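You operate a simulated robot arm through the tools that you are given. There is no shell and no other tool.

You run a simulated robot arm. Do the job below in one go: nothing can be reset, and whatever is moved stays where it is left.

TASK
Make the fixture safe, tilt the plate to 30 and stand the oil can on the deck.
Fine: mode dial on OFF and red valve shut first; lock the tilt lever again. Set down upright: oil can.
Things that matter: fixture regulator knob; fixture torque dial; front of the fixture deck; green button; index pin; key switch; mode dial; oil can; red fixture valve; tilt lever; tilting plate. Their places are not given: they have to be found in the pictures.

Only the result counts: the job must be done as asked and must still hold three seconds after the hand-in. Knocking over, shifting, dropping, spilling or breaking anything else fails it.

THE ROBOT
A 7-joint arm with a two-finger parallel gripper, fixed in place. Base frame: the origin is on the floor under the middle of its stand, x ahead of it, y to its left, z up. Lengths are in m, angles in degrees, forces in N, time in s.
It reaches about 1.479 m from its shoulder. Its first joint turns from -166.0 to 166.0 degrees. Payload 4.4 kg.
The TCP is the grasp point between the finger pads, 0.023 m short of the fingertips. In the tool frame z runs along the fingers and y along their closing line. Largest opening 0.094 m; finger width 0.038, thickness 0.01; the body of the gripper, 0.054 by 0.096 m, starts 0.039 m behind the TCP.
Orientation is that of the tool frame in the base frame, as [roll, pitch, yaw] about the fixed x, y, z axes, in that order (R = Rz(yaw) Ry(pitch) Rx(roll)). With the fingers straight down and closing along the base's y, the tool's x points along the base's -x, its y along +y and its z along -z.

THE INTERFACE
- The arm moves only by the tool drive_tool. Its argument "plan" is a list of rows, each an object of numbers (a shift or turn left out is 0, a gripper value left out holds the last): "dx", "dy", "dz": the shift along the tool's x, y, z in cm; "rx", "ry", "rz": the turn, a rotation vector about the tool's x, y, z in degrees; "claw": the opening, from 0 (shut) to 1 (fully open). In form: [{"dx": .., "dy": .., "dz": .., "rx": .., "ry": .., "rz": .., "claw": ..}, ...]. A call has 1 to 20 rows; each row shifts and turns the commanded pose from where the row before left it, along the tool's axes as they then stand. A row lasts 0.2 s, in which the tool goes at most 0.05 m and 8.6 degrees; a call with a longer step from one row to the next is refused whole, and so is a gripper value outside its range. A pose out of reach is approached as far as the arm can. The call stops where the force on the tool passes 90 N (or 10 N more than at its start, if that is more) or the arm is blocked; 0.2 s more then pass. The fingers move at their own pace (about 0.072 m/s each) and stop on an object; they squeeze with about 39 N. The grip force told is the motor's: it shows also when the fingers shut on nothing. Time passes only in rows, and 0.2 s behind the last, so rows that do not move let the fingers close. The reply holds the time, the measured pose of the TCP, the force on the tool along the base axes, the opening and the grip force, in the units named above and with some noise, with the torque about the TCP (base axes, N m) and any sound that the robot's microphone picked up, and new pictures: "show" is both (left out), scene, wrist or none.
- Cameras (640 x 400 px; columns grow to the right, rows downward): "scene" is fixed at [0.2159, -0.6534, 1.616]; the picture's right is [0.54, -0.84, 0.00], its down [-0.38, -0.24, -0.89] and it looks along [0.75, 0.48, -0.45] (base axes); focal length 345 px, centre (320, 200). "wrist" rides on the gripper at [0.086, 0.016, -0.075] in the tool frame; the picture's right is [-0.18, 0.98, 0.00], its down [-0.58, -0.11, -0.81] and it looks along [-0.79, -0.15, 0.59] (tool axes); focal length 243 px, centre (320, 200).
- locate(camera, pixels): for up to 12 pixels [column, row] of the newest picture of that camera ("zoom" is the newest enlarged one), the place [x, y, z] in the base frame of the surface seen there, good to about 0.002 m, but the place of the scene camera against the robot may be out by one fixed shift of up to 0.025 m in any direction. The clock stands still meanwhile.
- inspect(camera, box): a new picture of the part [left, top, right, bottom] of that camera's present view, enlarged. The clock stands still meanwhile.
- hand_in(): hands the job in; it is judged then, once.

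Unless the task says otherwise, let go and move clear before handing in.

The tools are called after "Request:" as name(argument=value, ...) on one line, values as JSON. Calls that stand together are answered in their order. drive_tool: Moves the arm, as the interface text tells. Its arguments: {"type":"object","properties":{"plan":{"type":"array","items":{"type":"object","properties":{"dx":{"type":"number"},"dy":{"type":"number"},"dz":{"type":"number"},"rx":{"type":"number"},"ry":{"type":"number"},"rz":{"type":"number"},"claw":{"type":"number"}}}},"show":{"type":"string","enum":["both","scene","wrist","none"]}},"required":["plan"]} The other tools are called the same way: locate (camera, pixels) gives the place of the surface under pixels of a picture; inspect (camera, box) takes an enlarged picture of a part of a camera's view; hand_in () hands the job in.

At the start:

```text
t: 0.0
eef_pos: [0.527, 0.0637, 1.4482]
tool_rot: [-180.0, 0.0, 180.0]
contact_force: [0.4, 0.5, -0.3]
ft_torque: [-0.02, 0.0, -0.03]
width: 0.0943
grasp_force: 0.0
```

scene: 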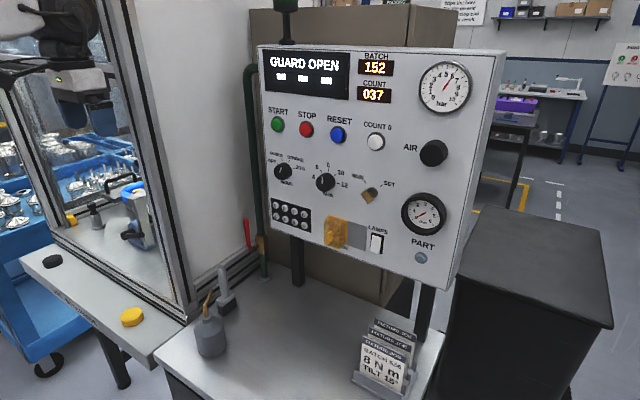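
wrist: 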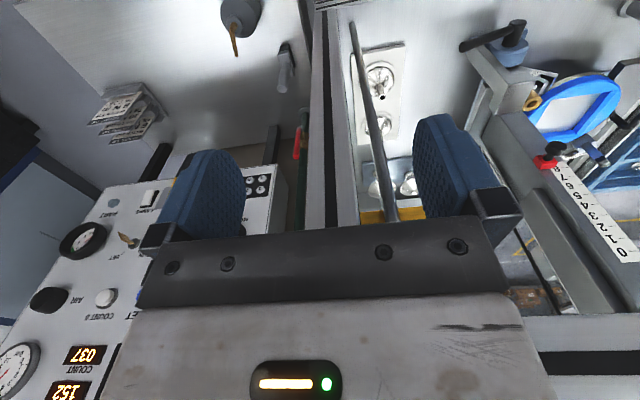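

The scene shows a control panel (GUARD OPEN), the oil can around (210,335), and a fixture behind a glass frame at left (around 130,220). I'll enlarge several parts to find the controls before moving.

Request:
inspect(camera="scene", box=[0, 150, 200, 275])

Request:
inspect(camera="scene", box=[250, 130, 460, 261])

Request:
inspect(camera="scene", box=[150, 230, 450, 400])

Request:
inspect(camera="wrist", box=[320, 0, 640, 200])

Request:
inspect(camera="scene", box=[0, 0, 250, 156])

```text
3.20 times, centred on (100, 212) of scene
```

zoom: 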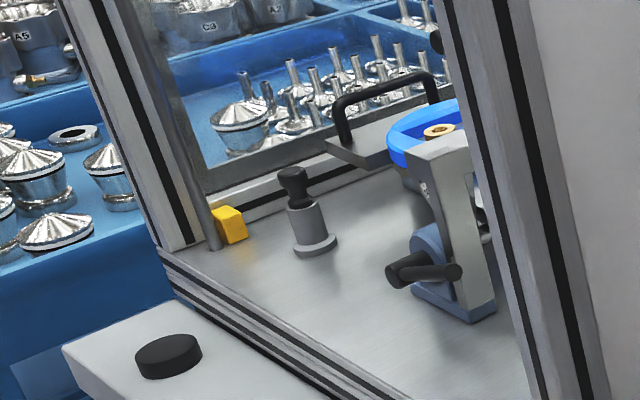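

```text
3.05 times, centred on (355, 196) of scene
```

zoom: 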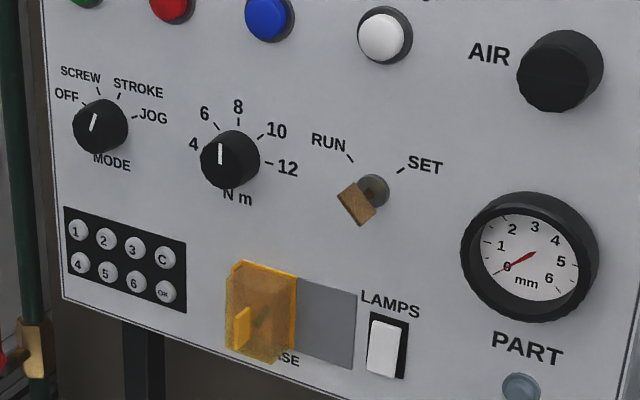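

```text
2.13 times, centred on (300, 315) of scene
```

zoom: 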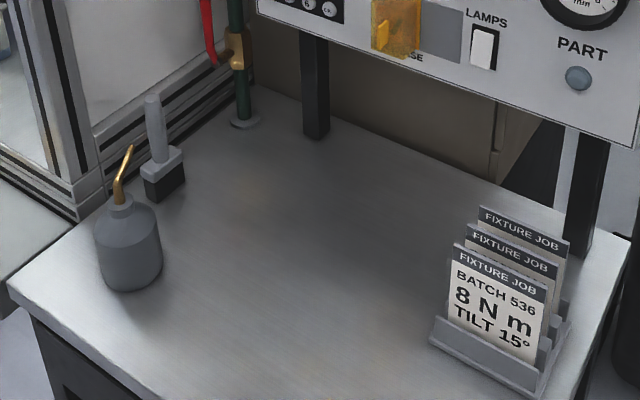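

```text
2.00 times, centred on (480, 100) of wrist
```

zoom: 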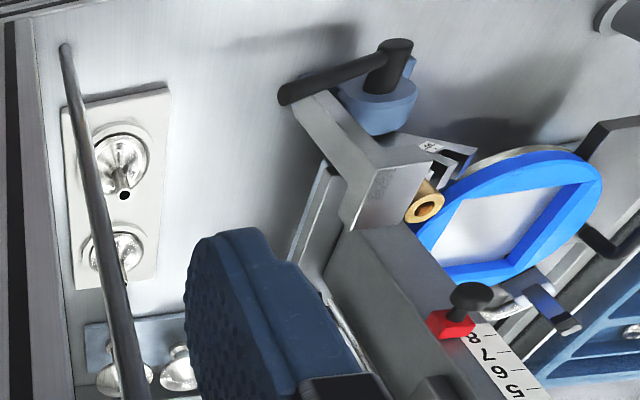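

```text
2.56 times, centred on (125, 78) of scene
```

zoom: 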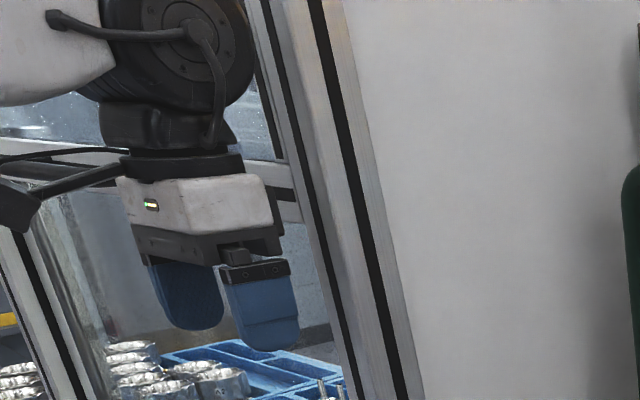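

The zooms show the mode dial with its white pointer off OFF, the covered RELEASE switch, a red handle near (247,235), the oil can, and the fixture in the cell. I'll zoom in closer and locate key points.

Request:
inspect(camera="scene", box=[190, 200, 300, 310])

Request:
inspect(camera="wrist", box=[200, 60, 440, 210])

Request:
inspect(camera="scene", box=[255, 140, 345, 196])

Request:
locate(camera="scene", pixels=[[283, 172], [270, 165], [325, 182], [370, 194], [433, 153], [247, 230], [259, 247], [210, 340], [209, 318], [226, 300], [224, 275], [300, 250]])

Request:
locate(camera="scene", pixels=[[94, 215], [133, 235], [145, 210], [72, 218], [52, 261], [132, 317], [150, 300], [120, 195], [421, 259], [300, 130], [90, 230], [375, 243]])

Request:
locate(camera="wrist", pixels=[[510, 35], [470, 45], [531, 102], [548, 160], [590, 100], [640, 10], [380, 85], [300, 140], [285, 75], [240, 15], [620, 200], [400, 30]])

```text
3.64 times, centred on (245, 255) of scene
```

zoom: 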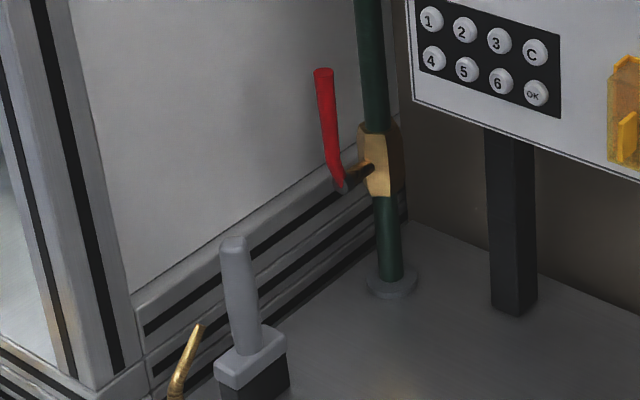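

```text
2.67 times, centred on (320, 135) of wrist
```

zoom: 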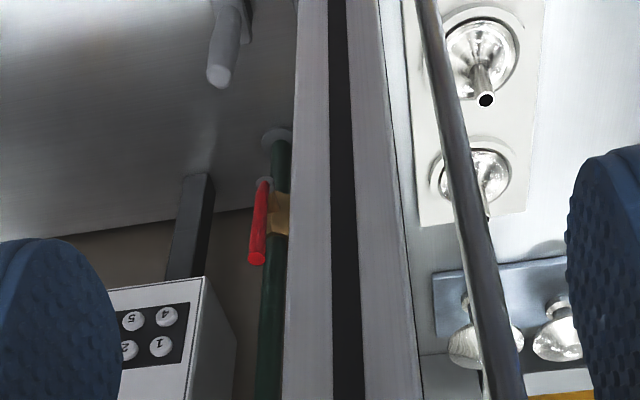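

```text
7.11 times, centred on (300, 168) of scene
```

zoom: 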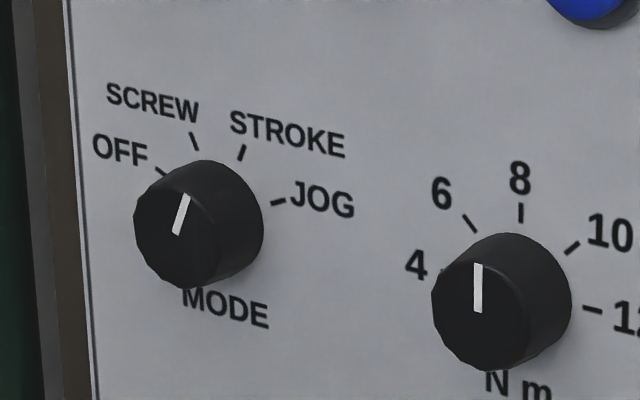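

```text
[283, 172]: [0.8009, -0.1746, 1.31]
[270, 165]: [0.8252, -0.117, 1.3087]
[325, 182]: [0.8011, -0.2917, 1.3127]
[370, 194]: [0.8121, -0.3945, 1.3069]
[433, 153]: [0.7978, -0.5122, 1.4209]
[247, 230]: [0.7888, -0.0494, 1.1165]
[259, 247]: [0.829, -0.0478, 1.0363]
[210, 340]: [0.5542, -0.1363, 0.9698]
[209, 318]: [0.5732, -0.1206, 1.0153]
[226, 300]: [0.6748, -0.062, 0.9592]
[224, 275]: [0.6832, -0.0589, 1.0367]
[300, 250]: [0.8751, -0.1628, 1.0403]
```

```text
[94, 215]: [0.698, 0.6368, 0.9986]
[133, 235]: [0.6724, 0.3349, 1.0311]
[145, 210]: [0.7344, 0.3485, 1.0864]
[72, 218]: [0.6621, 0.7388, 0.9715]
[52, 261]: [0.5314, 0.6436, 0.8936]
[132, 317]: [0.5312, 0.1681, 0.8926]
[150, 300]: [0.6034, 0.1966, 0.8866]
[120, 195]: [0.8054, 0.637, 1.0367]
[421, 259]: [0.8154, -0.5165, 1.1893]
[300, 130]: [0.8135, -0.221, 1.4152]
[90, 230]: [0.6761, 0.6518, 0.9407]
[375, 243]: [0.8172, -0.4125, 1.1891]
```

```text
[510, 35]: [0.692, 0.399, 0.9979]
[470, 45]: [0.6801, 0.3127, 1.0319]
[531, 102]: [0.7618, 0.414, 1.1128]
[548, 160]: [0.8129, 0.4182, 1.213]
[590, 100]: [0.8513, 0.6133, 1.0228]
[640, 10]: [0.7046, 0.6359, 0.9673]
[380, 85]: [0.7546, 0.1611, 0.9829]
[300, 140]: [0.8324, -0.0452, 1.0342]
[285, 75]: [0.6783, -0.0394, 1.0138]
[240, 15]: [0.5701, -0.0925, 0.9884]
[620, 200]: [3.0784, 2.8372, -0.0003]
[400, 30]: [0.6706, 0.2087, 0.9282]
```

The red handle (246,220) stands parallel to the green pipe, so the valve is open, and the mode pointer at (282,172) is around SCREW/STROKE. I'll locate the frame posts and matching features in both cameras to calibrate the scene camera before I move.

Request:
locate(camera="wrist", pixels=[[298, 150], [520, 22], [281, 90], [320, 150], [350, 180], [375, 80], [390, 190], [235, 53], [340, 60], [310, 60], [560, 150], [300, 110]])

Request:
locate(camera="scene", pixels=[[246, 220], [247, 225], [221, 267], [124, 234], [143, 236], [212, 291], [160, 150], [180, 250], [193, 310], [20, 150], [35, 215], [120, 100]])

Request:
inspect(camera="wrist", box=[440, 0, 640, 125])

Request:
inspect(camera="scene", box=[90, 170, 170, 250])

```text
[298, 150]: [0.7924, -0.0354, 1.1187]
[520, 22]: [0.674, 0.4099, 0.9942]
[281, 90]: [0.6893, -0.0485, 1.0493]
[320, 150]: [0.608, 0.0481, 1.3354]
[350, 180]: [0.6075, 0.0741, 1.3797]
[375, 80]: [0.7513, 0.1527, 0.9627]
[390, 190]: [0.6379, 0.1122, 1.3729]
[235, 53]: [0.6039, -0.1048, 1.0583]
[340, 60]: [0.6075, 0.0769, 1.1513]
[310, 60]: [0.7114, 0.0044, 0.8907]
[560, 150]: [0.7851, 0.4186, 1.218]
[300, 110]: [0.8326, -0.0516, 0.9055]
```

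```text
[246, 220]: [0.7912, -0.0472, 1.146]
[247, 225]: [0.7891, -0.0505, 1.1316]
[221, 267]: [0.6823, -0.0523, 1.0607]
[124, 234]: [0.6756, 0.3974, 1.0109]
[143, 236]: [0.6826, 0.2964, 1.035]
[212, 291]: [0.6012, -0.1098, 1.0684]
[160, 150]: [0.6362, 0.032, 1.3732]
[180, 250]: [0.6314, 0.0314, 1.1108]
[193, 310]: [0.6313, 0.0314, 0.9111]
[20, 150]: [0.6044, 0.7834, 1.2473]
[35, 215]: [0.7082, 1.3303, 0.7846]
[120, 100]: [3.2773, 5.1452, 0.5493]
```

```text
3.20 times, centred on (540, 62) of wrist
```

zoom: 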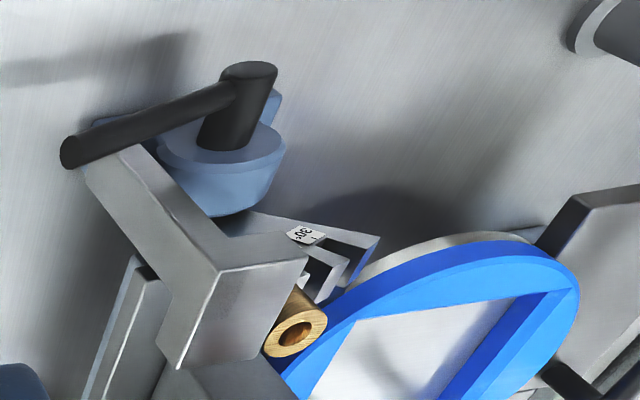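

```text
5.00 times, centred on (130, 210) of scene
```

zoom: 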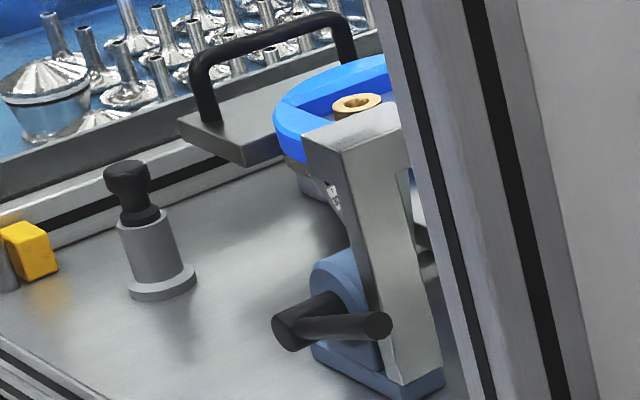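

The post front face is at x≈0.607 and spans y≈0.03–0.11, and the scene camera looks offset by about (+0.003,+0.011,-0.012). I'll back off in x and move left to look into the cell at the fixture.

Request:
drive_tool(plan=[{"dx": 4}, {"dx": 4, "dy": 3}, {"dy": 5}, {"dy": 5}, {"dy": 5}, {"dy": 5}, {"dy": 5}, {"dy": 5}, {"dy": 2}])

```text
t: 2.0
eef_pos: [0.4479, 0.4142, 1.4486]
tool_rot: [-180.0, 0.0, 180.0]
contact_force: [0.0, 0.1, -0.4]
ft_torque: [-0.01, 0.0, 0.01]
width: 0.0939
grasp_force: 0.0
```

scene: 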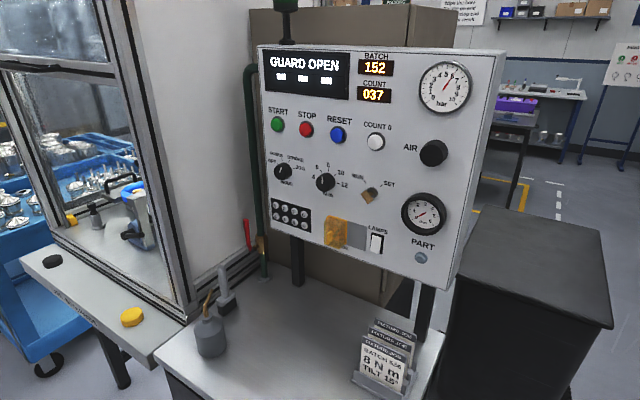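
wrist: 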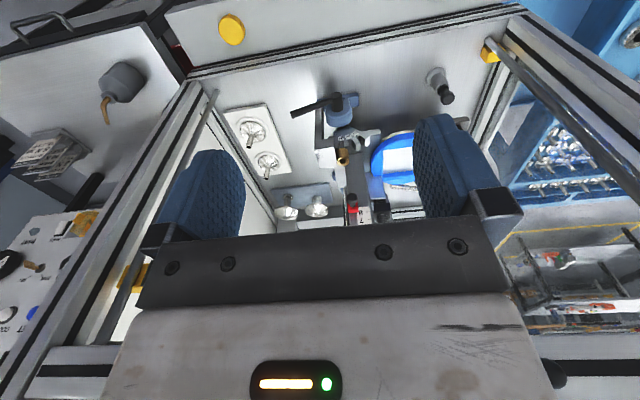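

The wrist view now shows the whole fixture cell: lever (320,105), plate (395,155), pin (440,88), side rods and deck. I'll zoom in on the fixture and on the raised guard's lower edge at scene (50,65).

Request:
inspect(camera="wrist", box=[280, 60, 480, 230])

Request:
inspect(camera="scene", box=[0, 0, 200, 125])

Request:
inspect(camera="wrist", box=[0, 0, 320, 200])

Request:
locate(camera="wrist", pixels=[[298, 113], [343, 97], [440, 72], [446, 98], [231, 25], [300, 60], [400, 60], [210, 100], [350, 30], [260, 55], [400, 100], [490, 120]])

Request:
locate(camera="scene", pixels=[[40, 66], [90, 62], [60, 20], [50, 300], [120, 370], [100, 290], [132, 317], [170, 290], [110, 235], [150, 270], [20, 40], [100, 50]])

```text
2.35 times, centred on (380, 145) of wrist
```

zoom: 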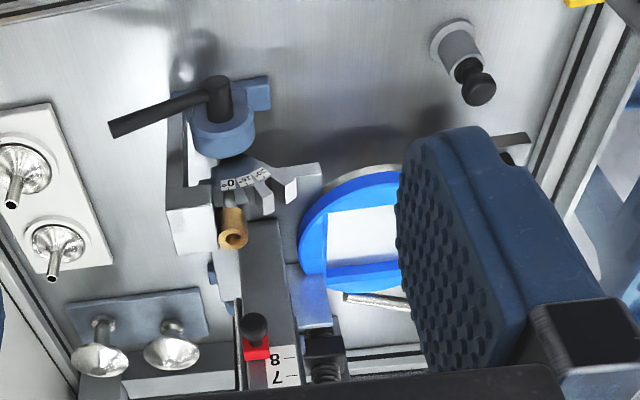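

```text
3.20 times, centred on (100, 62) of scene
```

zoom: 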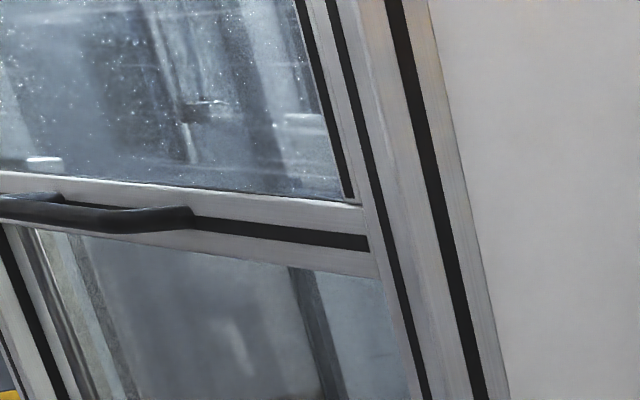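

```text
2.00 times, centred on (160, 100) of wrist
```

zoom: 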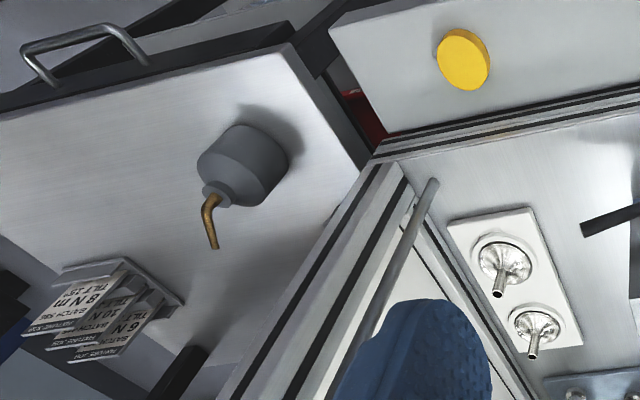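

```text
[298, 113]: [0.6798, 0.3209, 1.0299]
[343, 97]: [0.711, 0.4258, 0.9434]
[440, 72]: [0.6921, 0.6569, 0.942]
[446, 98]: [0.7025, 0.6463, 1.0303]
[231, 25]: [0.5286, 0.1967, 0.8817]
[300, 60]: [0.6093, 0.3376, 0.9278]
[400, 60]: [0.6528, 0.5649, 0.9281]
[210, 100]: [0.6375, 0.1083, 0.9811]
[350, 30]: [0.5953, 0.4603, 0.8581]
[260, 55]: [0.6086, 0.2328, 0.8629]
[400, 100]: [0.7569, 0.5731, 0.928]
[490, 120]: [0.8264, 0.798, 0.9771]
```

```text
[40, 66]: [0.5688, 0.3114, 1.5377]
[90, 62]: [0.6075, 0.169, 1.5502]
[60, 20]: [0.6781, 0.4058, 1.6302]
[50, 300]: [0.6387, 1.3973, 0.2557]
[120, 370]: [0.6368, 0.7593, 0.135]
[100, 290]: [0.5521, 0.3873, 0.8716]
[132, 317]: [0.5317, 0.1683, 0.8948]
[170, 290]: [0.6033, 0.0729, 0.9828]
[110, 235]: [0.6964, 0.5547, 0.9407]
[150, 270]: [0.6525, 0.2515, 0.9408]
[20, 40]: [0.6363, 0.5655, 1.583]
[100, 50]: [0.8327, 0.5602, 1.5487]
```

The guard's lower edge is at z≈1.54 and the deck at z≈0.928, with the lever arm tip at (0.68,0.32,1.03). I'll lower the hand in front of the opening for a closer look at the tilt scale and plate.

Request:
drive_tool(plan=[{"dz": 5, "dy": 1}, {"dz": 5, "dy": 1}, {"dz": 5, "dy": 1}, {"dz": 5, "dy": 1}, {"dz": 4}], show="wrist")

Request:
inspect(camera="wrist", box=[240, 40, 440, 180])

```text
refused: row 1 steps farther than a row can; nothing moved
```

```text
2.86 times, centred on (340, 110) of wrist
```

zoom: 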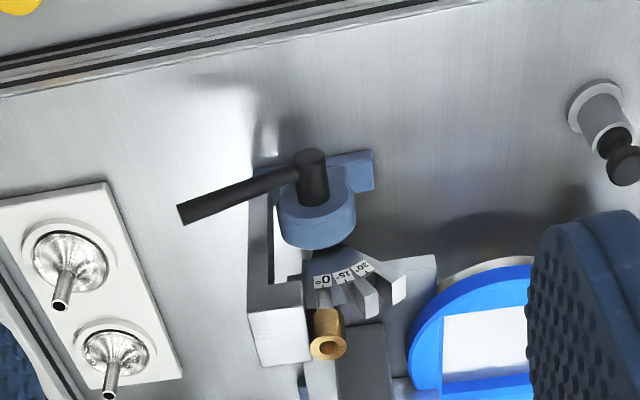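

That plan was refused because a diagonal step was too long; the zoom shows a notched quadrant marked 0°/15°/30° at (340,275). I'll use smaller steps to move down.

Request:
drive_tool(plan=[{"dz": 4.5, "dy": 1}, {"dz": 4.5, "dy": 1}, {"dz": 4.5, "dy": 1}, {"dz": 4.5, "dy": 1}, {"dz": 4}], show="wrist")

Request:
inspect(camera="wrist", box=[220, 40, 420, 180])

```text
t: 3.2
eef_pos: [0.4494, 0.4533, 1.2262]
tool_rot: [180.0, -0.1, 180.0]
contact_force: [-0.7, 0.2, -0.7]
ft_torque: [-0.03, 0.03, 0.04]
width: 0.0942
grasp_force: 0.1
```

wrist: 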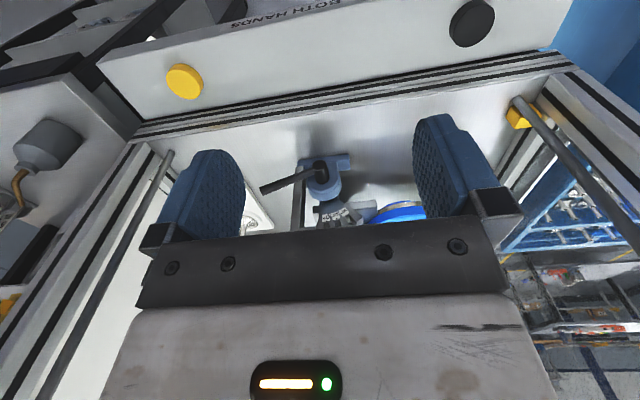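

```text
2.86 times, centred on (320, 110) of wrist
```

zoom: 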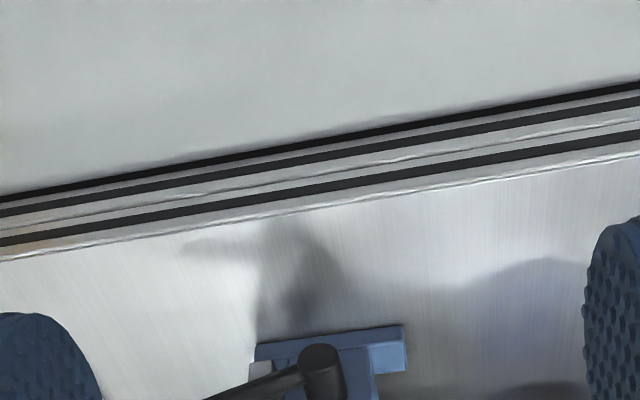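

The front mushroom buttons read "BOTH HANDS" (two-hand controls to avoid), and the fixture is hidden near rows 180–220. I'll pitch the hand forward so the camera looks straight at the fixture.

Request:
drive_tool(plan=[{"ry": -8.3}, {"ry": -8.3}, {"ry": -8.3}], show="wrist")

Request:
inspect(camera="wrist", box=[240, 50, 440, 200])

```text
t: 4.0
eef_pos: [0.449, 0.4532, 1.2273]
tool_rot: [179.9, 24.9, -180.0]
contact_force: [-0.1, -0.1, 0.0]
ft_torque: [0.01, 0.0, -0.01]
width: 0.094
grasp_force: 0.1
```

wrist: 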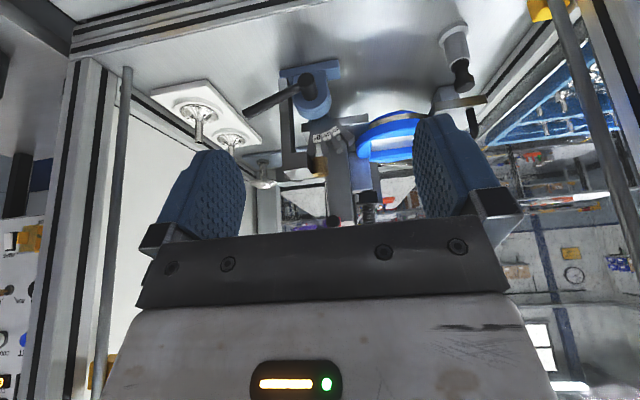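

```text
2.67 times, centred on (340, 125) of wrist
```

zoom: 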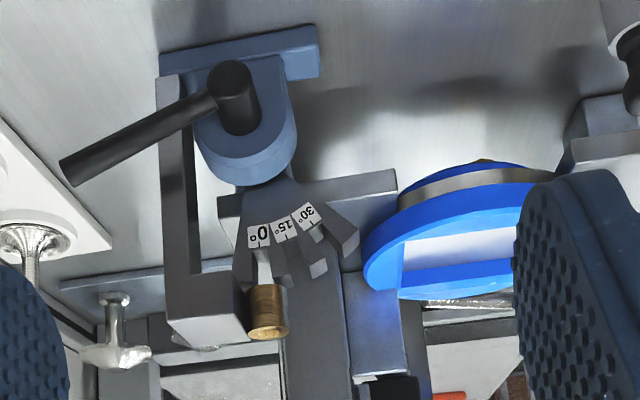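

The zoom shows the brass index pin at (265,310) sitting in the 0° notch of a quadrant marked 0/15/30, and the lever with its black arm at (140,135). I'll zoom in further and locate these points exactly.

Request:
inspect(camera="wrist", box=[300, 110, 380, 180])

Request:
inspect(camera="wrist", box=[240, 55, 360, 130])

Request:
inspect(camera="wrist", box=[340, 60, 500, 170])

Request:
locate(camera="wrist", pixels=[[319, 170], [321, 162], [318, 148], [319, 138], [327, 136], [335, 132], [249, 113], [280, 98], [305, 78], [308, 90], [315, 108], [345, 145]])

Request:
locate(camera="wrist", pixels=[[290, 120], [290, 150], [300, 72], [385, 125], [380, 150], [463, 80], [455, 45], [472, 120], [445, 100], [470, 100], [480, 98], [360, 195]])

```text
5.71 times, centred on (340, 145) of wrist
```

zoom: 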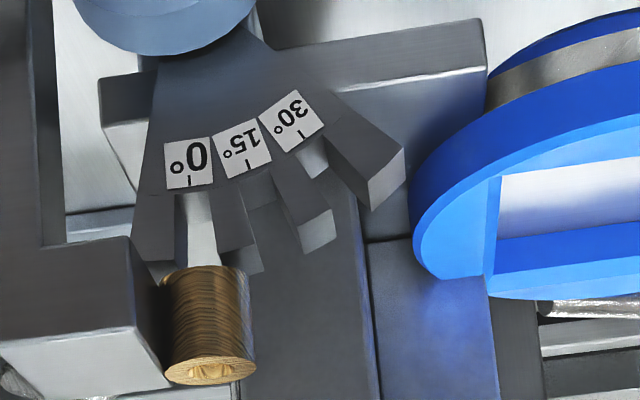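

```text
5.33 times, centred on (300, 92) of wrist
```

zoom: 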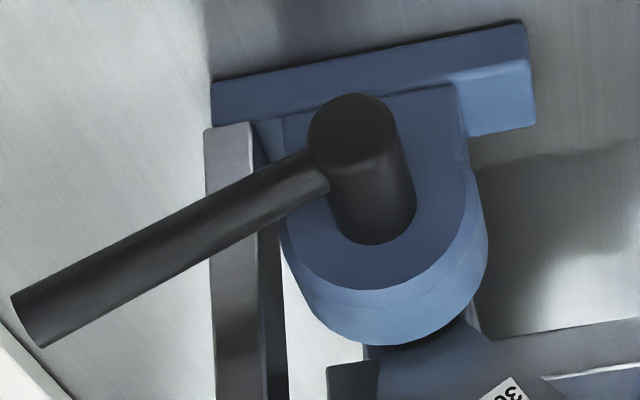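

```text
3.64 times, centred on (420, 115) of wrist
```

zoom: 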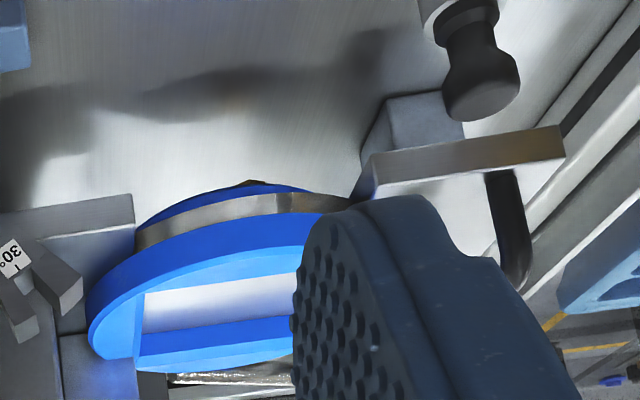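

```text
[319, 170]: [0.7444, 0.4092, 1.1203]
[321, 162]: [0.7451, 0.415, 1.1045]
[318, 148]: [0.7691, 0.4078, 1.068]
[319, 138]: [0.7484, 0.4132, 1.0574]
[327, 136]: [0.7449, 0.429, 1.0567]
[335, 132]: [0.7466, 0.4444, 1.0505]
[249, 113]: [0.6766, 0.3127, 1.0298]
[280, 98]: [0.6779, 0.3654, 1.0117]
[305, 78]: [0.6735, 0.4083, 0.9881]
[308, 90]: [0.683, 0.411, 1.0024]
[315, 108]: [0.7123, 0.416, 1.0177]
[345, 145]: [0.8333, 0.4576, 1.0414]
```

```text
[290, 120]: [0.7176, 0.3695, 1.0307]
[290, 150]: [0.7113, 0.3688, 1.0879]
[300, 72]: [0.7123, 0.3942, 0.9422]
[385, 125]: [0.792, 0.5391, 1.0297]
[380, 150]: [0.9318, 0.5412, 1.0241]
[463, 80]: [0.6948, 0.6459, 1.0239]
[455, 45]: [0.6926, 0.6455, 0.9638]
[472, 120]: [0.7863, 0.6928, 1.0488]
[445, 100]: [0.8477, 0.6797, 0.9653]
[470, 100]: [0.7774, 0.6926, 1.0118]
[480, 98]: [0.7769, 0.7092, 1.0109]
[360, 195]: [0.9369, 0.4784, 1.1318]
```

I now have the fixture: pin knob at about (0.757,0.413,1.10), quadrant with "0°" on the pin, lever hub (0.674,0.408,0.99) and arm tip (0.677,0.312,1.03). The mode dial comes first, so I'll turn the hand to point at the panel and move in front of it.

Request:
drive_tool(plan=[{"ry": -8.14, "dy": -4.5}, {"ry": -8.14, "dy": -4.5}, {"ry": -8.14, "dy": -4.5}, {"ry": -8.14, "dy": -4.5}, {"ry": -8.14, "dy": -4.5}, {"ry": -8.14, "dy": -4.5}, {"ry": -8.14, "dy": -4.5}, {"ry": -8.14, "dy": -4.5}, {"dy": -4.2, "dx": -1.2}, {"dy": -4.2, "dx": -1.2}, {"dy": -4.2, "dx": -1.2}, {"dy": -4.2, "dx": -1.2}, {"dy": -4.2, "dx": -1.2}, {"dy": -4.2, "dx": -1.2}])

Request:
inspect(camera="scene", box=[255, 140, 345, 196])

```text
t: 7.0
eef_pos: [0.445, -0.0627, 1.2624]
tool_rot: [-157.9, 77.6, -158.4]
contact_force: [0.0, 0.0, 1.7]
ft_torque: [0.01, 0.08, 0.05]
width: 0.0941
grasp_force: 0.0
out of reach, approached as far as the arm can: row 11, 12, 13, 14
```

scene: 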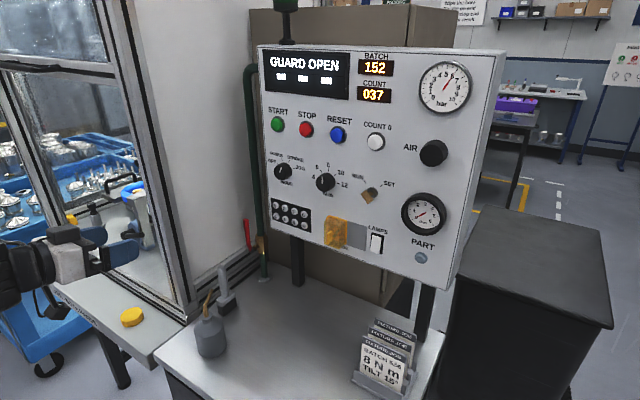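
wrist: 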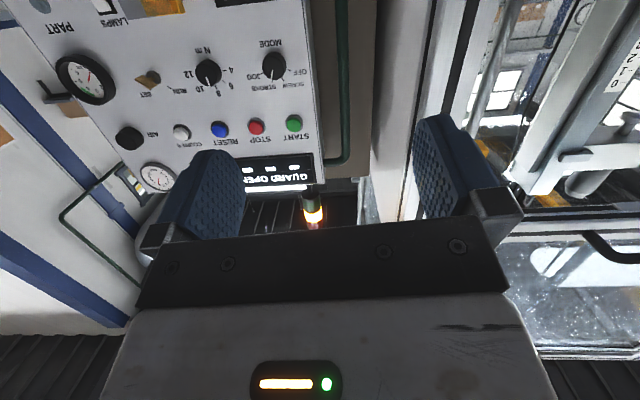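

```text
7.11 times, centred on (300, 168) of scene
```

zoom: 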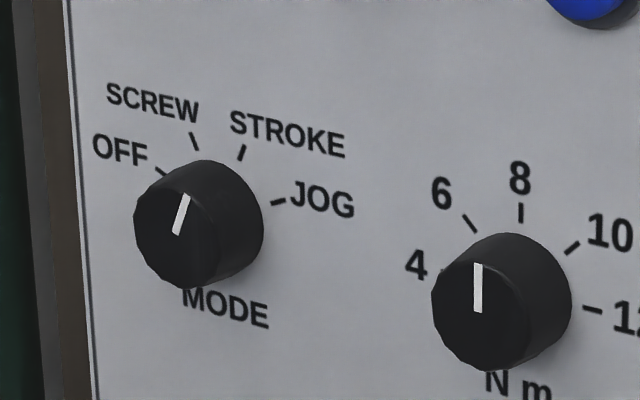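

The arm couldn't fully reach that pose; it's at (0.445,-0.063,1.262), tilted. Before correcting, I'll measure the mode dial's ticks and pointer in the newest zoom.

Request:
locate(camera="zoom", pixels=[[163, 172], [194, 142], [242, 153], [278, 202], [178, 230], [186, 198], [185, 240], [150, 200], [240, 280], [470, 222], [521, 212], [572, 248]])

Request:
locate(camera="wrist", pixels=[[274, 64], [207, 71], [294, 122], [257, 127], [180, 131], [128, 138], [152, 78], [280, 95], [310, 110], [342, 120], [240, 70], [254, 48]])

Request:
drive_tool(plan=[{}], show="none")

```text
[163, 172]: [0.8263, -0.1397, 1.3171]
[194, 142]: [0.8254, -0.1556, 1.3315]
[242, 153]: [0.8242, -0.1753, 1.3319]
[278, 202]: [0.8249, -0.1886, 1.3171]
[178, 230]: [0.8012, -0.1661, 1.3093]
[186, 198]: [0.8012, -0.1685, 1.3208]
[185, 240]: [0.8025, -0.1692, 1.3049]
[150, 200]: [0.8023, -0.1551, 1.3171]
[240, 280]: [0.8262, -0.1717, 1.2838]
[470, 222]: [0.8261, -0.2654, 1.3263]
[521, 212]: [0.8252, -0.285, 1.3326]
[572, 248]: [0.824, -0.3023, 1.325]
```

```text
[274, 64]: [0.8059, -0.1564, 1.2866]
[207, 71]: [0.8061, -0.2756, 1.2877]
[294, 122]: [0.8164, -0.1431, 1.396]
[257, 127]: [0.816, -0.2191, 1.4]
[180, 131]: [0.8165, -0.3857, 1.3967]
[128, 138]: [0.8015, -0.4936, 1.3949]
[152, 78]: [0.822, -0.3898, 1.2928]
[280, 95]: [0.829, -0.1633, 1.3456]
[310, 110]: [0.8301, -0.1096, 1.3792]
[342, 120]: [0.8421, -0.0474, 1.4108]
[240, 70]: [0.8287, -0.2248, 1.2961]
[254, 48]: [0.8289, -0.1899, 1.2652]
```

```text
t: 7.4
eef_pos: [0.4477, -0.0607, 1.2767]
tool_rot: [173.4, 83.3, 173.2]
contact_force: [0.1, -0.4, -0.1]
ft_torque: [-0.01, -0.01, -0.01]
width: 0.0939
grasp_force: 0.0
```

The pointer is at about +20° (STROKE) with OFF at -60°, so the dial needs about 80° counterclockwise; its face centre in robot coordinates is about (0.806,-0.154,1.292). I'll move forward to a roomier arm pose.

Request:
drive_tool(plan=[{"dz": 4}, {"dz": 4}, {}])

```text
t: 8.2
eef_pos: [0.5282, -0.0816, 1.3022]
tool_rot: [-11.3, 90.0, -11.1]
contact_force: [0.5, -0.5, -0.3]
ft_torque: [0.02, 0.02, -0.01]
width: 0.094
grasp_force: 0.0
```

scene: 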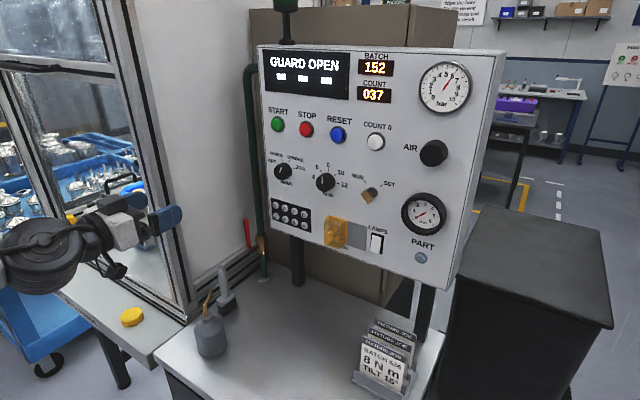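
wrist: 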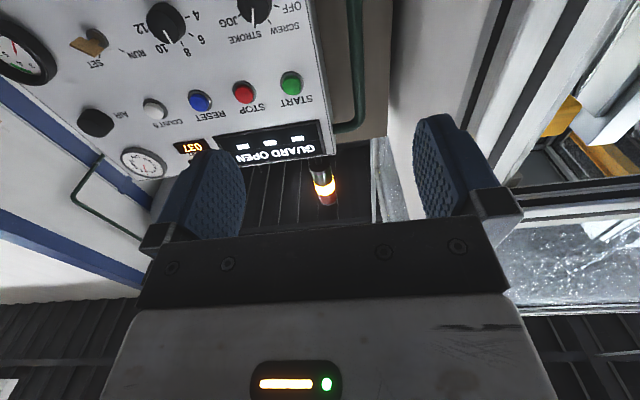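

The hand now points straight at the panel at (0.528,-0.082,1.302). I'll wait one row to see whether the pose is still settling.

Request:
drive_tool(plan=[{}, {}], show="none")

```text
t: 8.8
eef_pos: [0.5268, -0.0805, 1.3021]
tool_rot: [-7.2, 89.9, -7.1]
contact_force: [0.5, 0.7, -0.1]
ft_torque: [0.02, 0.01, 0.02]
width: 0.0939
grasp_force: 0.1
```

The pose is settled at (0.527,-0.081,1.302). I'll line up with the dial at y≈-0.154, z≈1.292 and advance to x≈0.70 for a check.

Request:
drive_tool(plan=[{"dy": -3.65, "dx": 0.5}, {"dy": -3.65, "dx": 0.5}, {"dz": 4.3}, {"dz": 4.3}, {"dz": 4.3}, {"dz": 4.3}, {}])

```text
t: 10.4
eef_pos: [0.7006, -0.1548, 1.293]
tool_rot: [-177.6, 90.0, -177.5]
contact_force: [-1.1, -0.2, -0.3]
ft_torque: [-0.01, -0.01, -0.01]
width: 0.0939
grasp_force: 0.1
```

scene: 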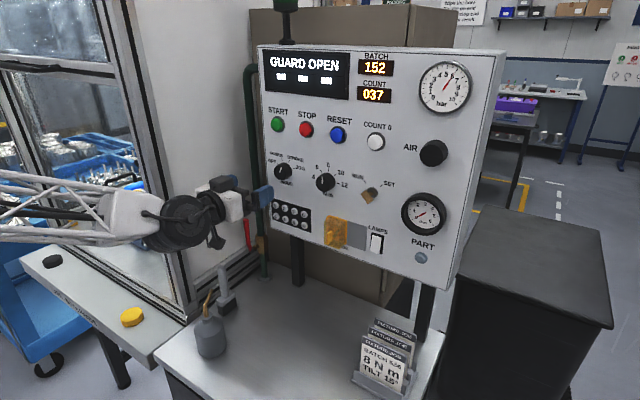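
wrist: 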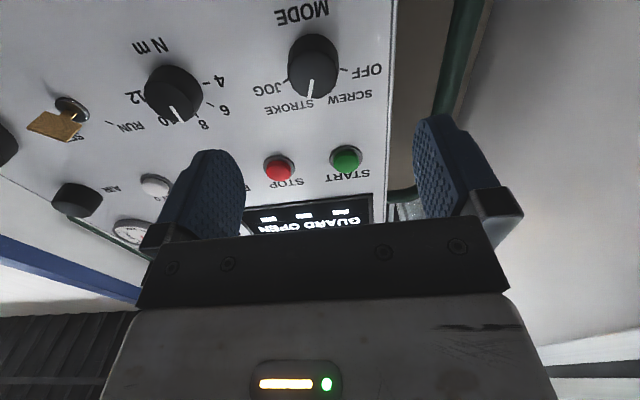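

The dial is at wrist (313,65) and its pointer looks near STROKE. I'll zoom in and measure the face for alignment.

Request:
inspect(camera="wrist", box=[240, 0, 400, 120])

Request:
locate(camera="wrist", pixels=[[309, 88], [312, 98], [291, 84], [335, 78], [312, 75], [313, 40], [310, 80], [345, 70], [336, 92], [305, 100], [290, 88], [330, 110]])

```text
3.33 times, centred on (320, 60) of wrist
```

zoom: 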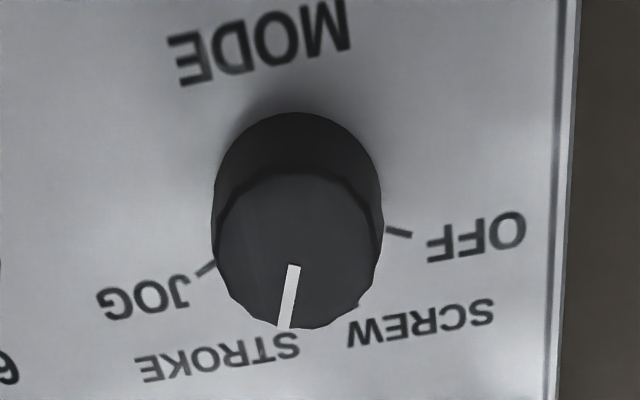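

```text
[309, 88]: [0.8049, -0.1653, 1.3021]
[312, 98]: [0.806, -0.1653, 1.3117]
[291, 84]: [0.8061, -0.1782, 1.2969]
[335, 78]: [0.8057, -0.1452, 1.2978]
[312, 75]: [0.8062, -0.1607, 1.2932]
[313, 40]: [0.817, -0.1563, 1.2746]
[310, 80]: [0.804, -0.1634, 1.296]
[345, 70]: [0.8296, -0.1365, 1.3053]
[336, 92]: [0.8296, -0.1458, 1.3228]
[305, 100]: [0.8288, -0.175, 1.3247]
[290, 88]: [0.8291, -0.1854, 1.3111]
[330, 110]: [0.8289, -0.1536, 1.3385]
```

The dial face centre measures about (0.806,-0.1605,1.2925), with OFF at about -61° and the pointer at STROKE. I'll shift 6 mm right, advance onto the knob and close the fingers.

Request:
drive_tool(plan=[{"dy": -0.57}, {"dz": 4}, {"dz": 4}, {"dz": 1.7}, {"claw": 0.3}, {"claw": 0.3}, {"claw": 0.2}, {"claw": 0.2}])

```text
t: 12.2
eef_pos: [0.7978, -0.1607, 1.2935]
tool_rot: [11.3, 89.9, 11.2]
contact_force: [12.2, -5.0, 1.7]
ft_torque: [0.01, 0.07, -0.19]
width: 0.0383
grasp_force: 45.0
```

scene: 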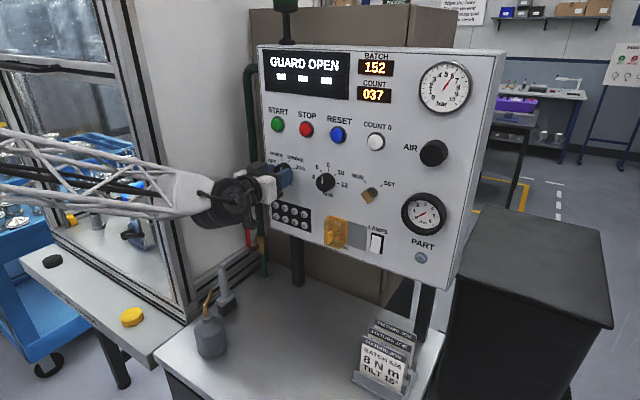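
wrist: 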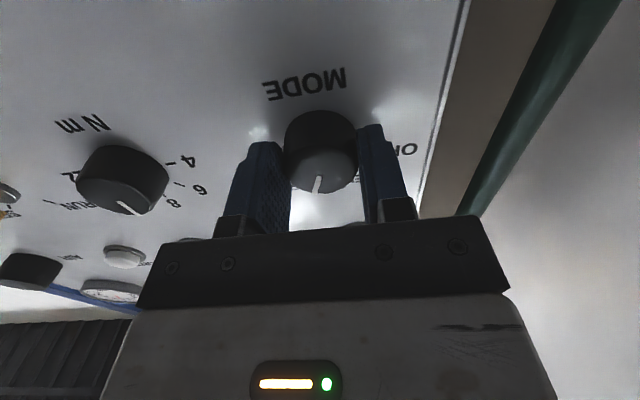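

The fingers hold the mode knob (width 0.038, 45 N, pointer visible at wrist (317,184)). I'll rotate it 80° counterclockwise toward OFF.

Request:
drive_tool(plan=[{"rz": -8}, {"rz": -8}, {"rz": -8}, {"rz": -8}, {"rz": -8}, {"rz": -8}, {"rz": -8}, {"rz": -8}, {"rz": -8}, {"rz": -8}, {}])

Request:
inspect(camera="wrist", box=[220, 80, 420, 220])

```text
t: 14.6
eef_pos: [0.7971, -0.1609, 1.2954]
tool_rot: [-89.7, 9.9, -90.0]
contact_force: [9.3, -28.6, 30.4]
ft_torque: [0.07, -0.58, -0.22]
width: 0.0382
grasp_force: 44.9
```

scene: 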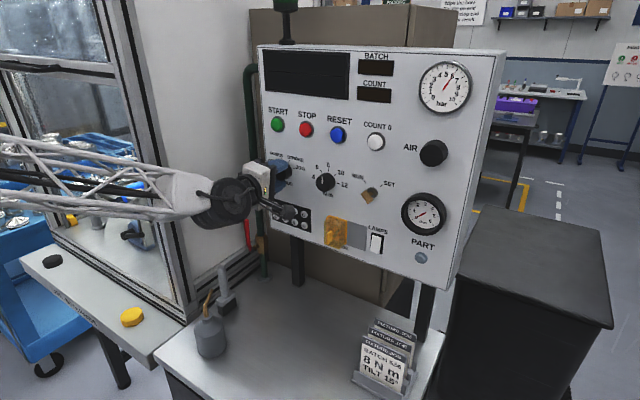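
wrist: 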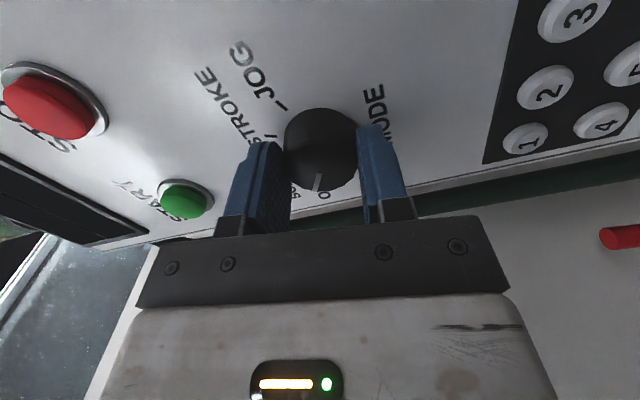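

```text
2.86 times, centred on (320, 150) of wrist
```

zoom: 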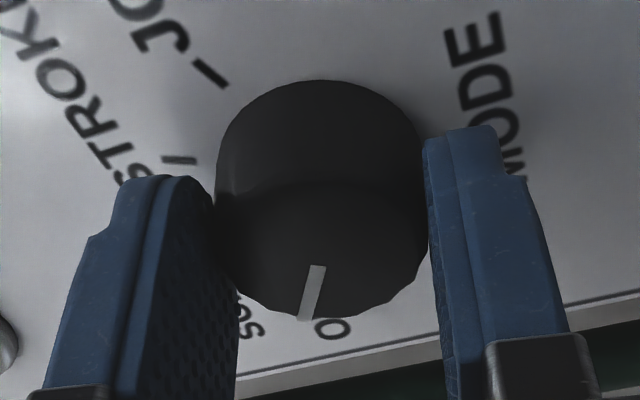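

The display went dark and the pointer has turned with the knob to about OFF. I'll open, back straight off and turn the wrist back to check the dial.

Request:
drive_tool(plan=[{"claw": 0.8}, {"claw": 0.8}, {"claw": 0.8}, {"dz": -4}, {"dz": -4}, {"dz": -2}, {"rz": 8}, {"rz": 8}, {"rz": 8}, {"rz": 8}, {"rz": 8}, {"rz": 8}, {"rz": 8}, {"rz": 8}, {"rz": 8}, {"rz": 8}, {}])

Request:
inspect(camera="wrist", box=[240, 0, 400, 120])

Request:
inspect(camera="scene", box=[220, 130, 320, 290])

```text
t: 18.2
eef_pos: [0.6966, -0.1599, 1.2921]
tool_rot: [63.9, 89.9, 63.9]
contact_force: [0.8, 0.6, -0.1]
ft_torque: [0.01, 0.01, -0.01]
width: 0.0752
grasp_force: 0.0
```

scene: 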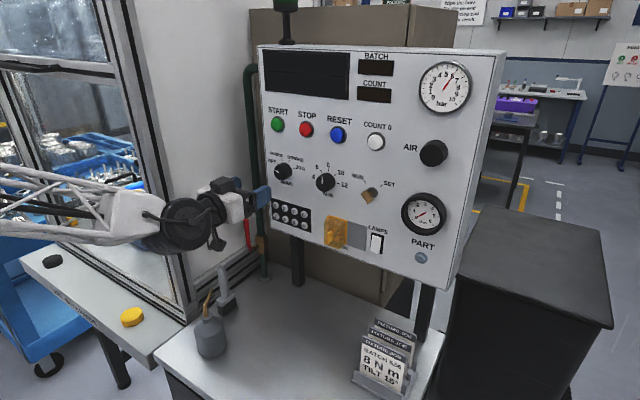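
wrist: 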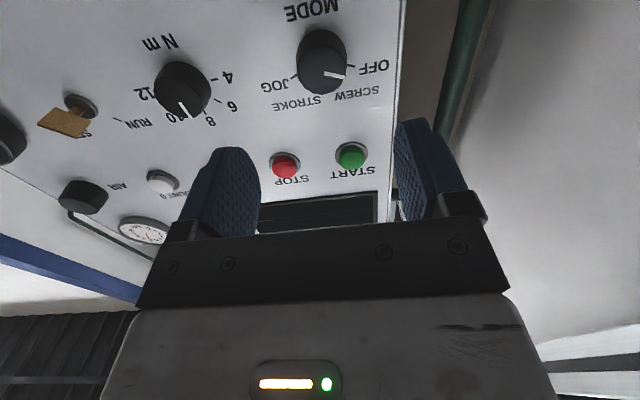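

```text
3.33 times, centred on (320, 60) of wrist
```

zoom: 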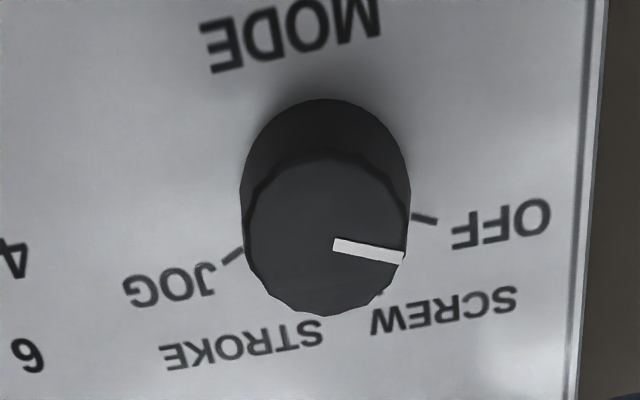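

```text
2.50 times, centred on (270, 210) of scene
```

zoom: 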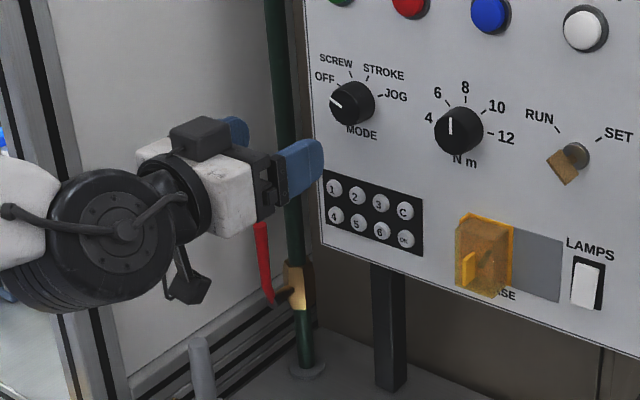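

The pointer now lies toward OFF in both views and the display is off. I'll measure the pointer angle to confirm, and locate the red valve handle and pipe.

Request:
inspect(camera="scene", box=[260, 150, 310, 190])

Request:
inspect(camera="scene", box=[230, 205, 290, 285])

Request:
locate(camera="wrist", pixels=[[326, 73], [343, 77], [345, 65], [321, 70]])

```text
10.00 times, centred on (285, 170) of scene
```

zoom: 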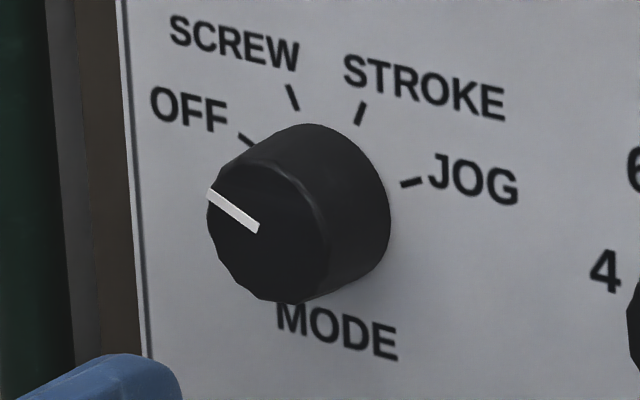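

```text
5.00 times, centred on (260, 245) of scene
```

zoom: 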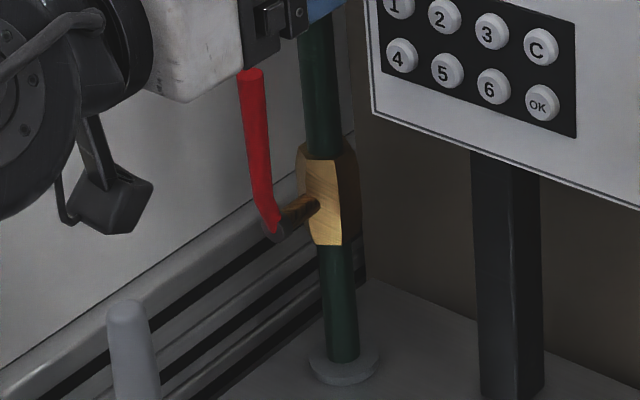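

```text
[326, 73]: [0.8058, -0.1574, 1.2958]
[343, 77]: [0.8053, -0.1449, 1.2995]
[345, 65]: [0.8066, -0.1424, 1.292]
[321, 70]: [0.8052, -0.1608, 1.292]
```

The pointer is parallel to the OFF tick (scene zoom (208,192)–(258,228)), so the dial is on OFF. I'll measure the red valve handle next.

Request:
locate(camera="zoom", pixels=[[250, 73], [251, 90], [257, 140], [265, 200], [273, 230], [290, 212], [312, 205], [325, 180], [335, 300], [350, 225], [240, 85], [180, 250]])

Request:
drive_tool(plan=[{"dx": -2, "dz": -4}, {"dx": -4}, {"dx": -4, "dy": 2}, {"dy": 4}, {"dy": 4}])

```text
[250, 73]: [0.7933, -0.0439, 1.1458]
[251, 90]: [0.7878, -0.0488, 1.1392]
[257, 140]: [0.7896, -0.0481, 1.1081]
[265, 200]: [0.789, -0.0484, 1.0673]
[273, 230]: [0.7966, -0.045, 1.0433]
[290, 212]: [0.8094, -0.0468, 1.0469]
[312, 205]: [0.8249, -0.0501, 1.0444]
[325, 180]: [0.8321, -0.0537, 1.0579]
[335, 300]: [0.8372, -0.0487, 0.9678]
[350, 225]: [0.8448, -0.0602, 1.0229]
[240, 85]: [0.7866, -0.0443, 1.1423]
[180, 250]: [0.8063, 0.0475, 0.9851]
```

```text
t: 19.4
eef_pos: [0.6555, -0.0595, 1.3924]
tool_rot: [-30.5, 90.0, -30.6]
contact_force: [0.5, -0.4, 0.3]
ft_torque: [0.03, -0.01, -0.03]
width: 0.0752
grasp_force: 0.1
```

scene: 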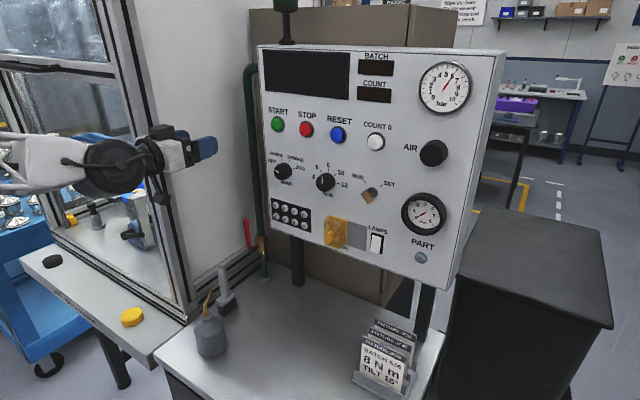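
wrist: 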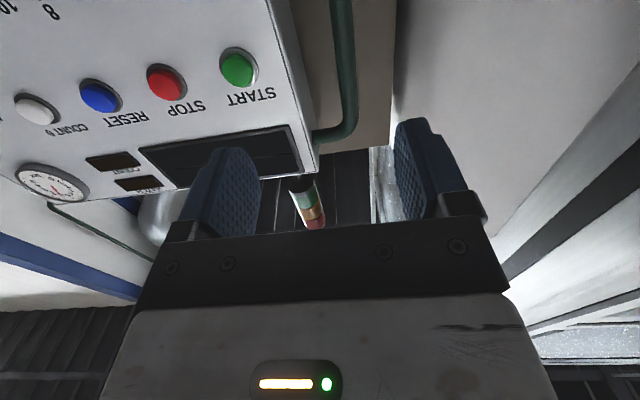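

The valve handle runs from pivot z≈1.034 to top z≈1.134 at about (0.794,-0.045), parallel to the pipe. I'll tilt the hand to 45° down so it clears the grey tool and oil can, then look at the valve.

Request:
drive_tool(plan=[{"ry": 7.5}, {"ry": 7.5}, {"ry": 7.5}, {"ry": 7.5}, {"ry": 7.5}, {"ry": 7.5}, {}], show="wrist")

```text
t: 21.0
eef_pos: [0.6567, -0.0581, 1.3934]
tool_rot: [179.1, 52.9, -179.0]
contact_force: [-0.1, 0.2, 0.2]
ft_torque: [0.01, 0.04, 0.03]
width: 0.075
grasp_force: 0.1
out of reach, approached as far as the arm can: row 3, 4
```

wrist: 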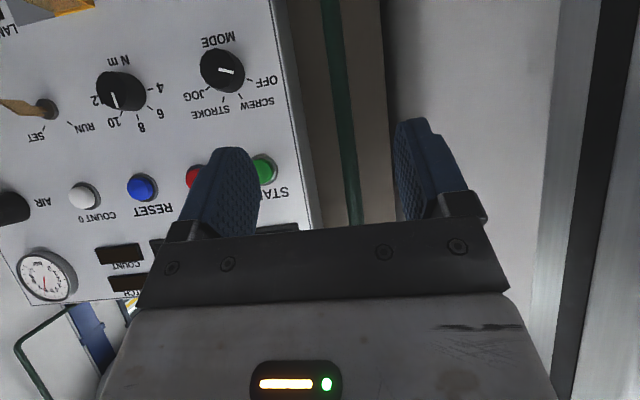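

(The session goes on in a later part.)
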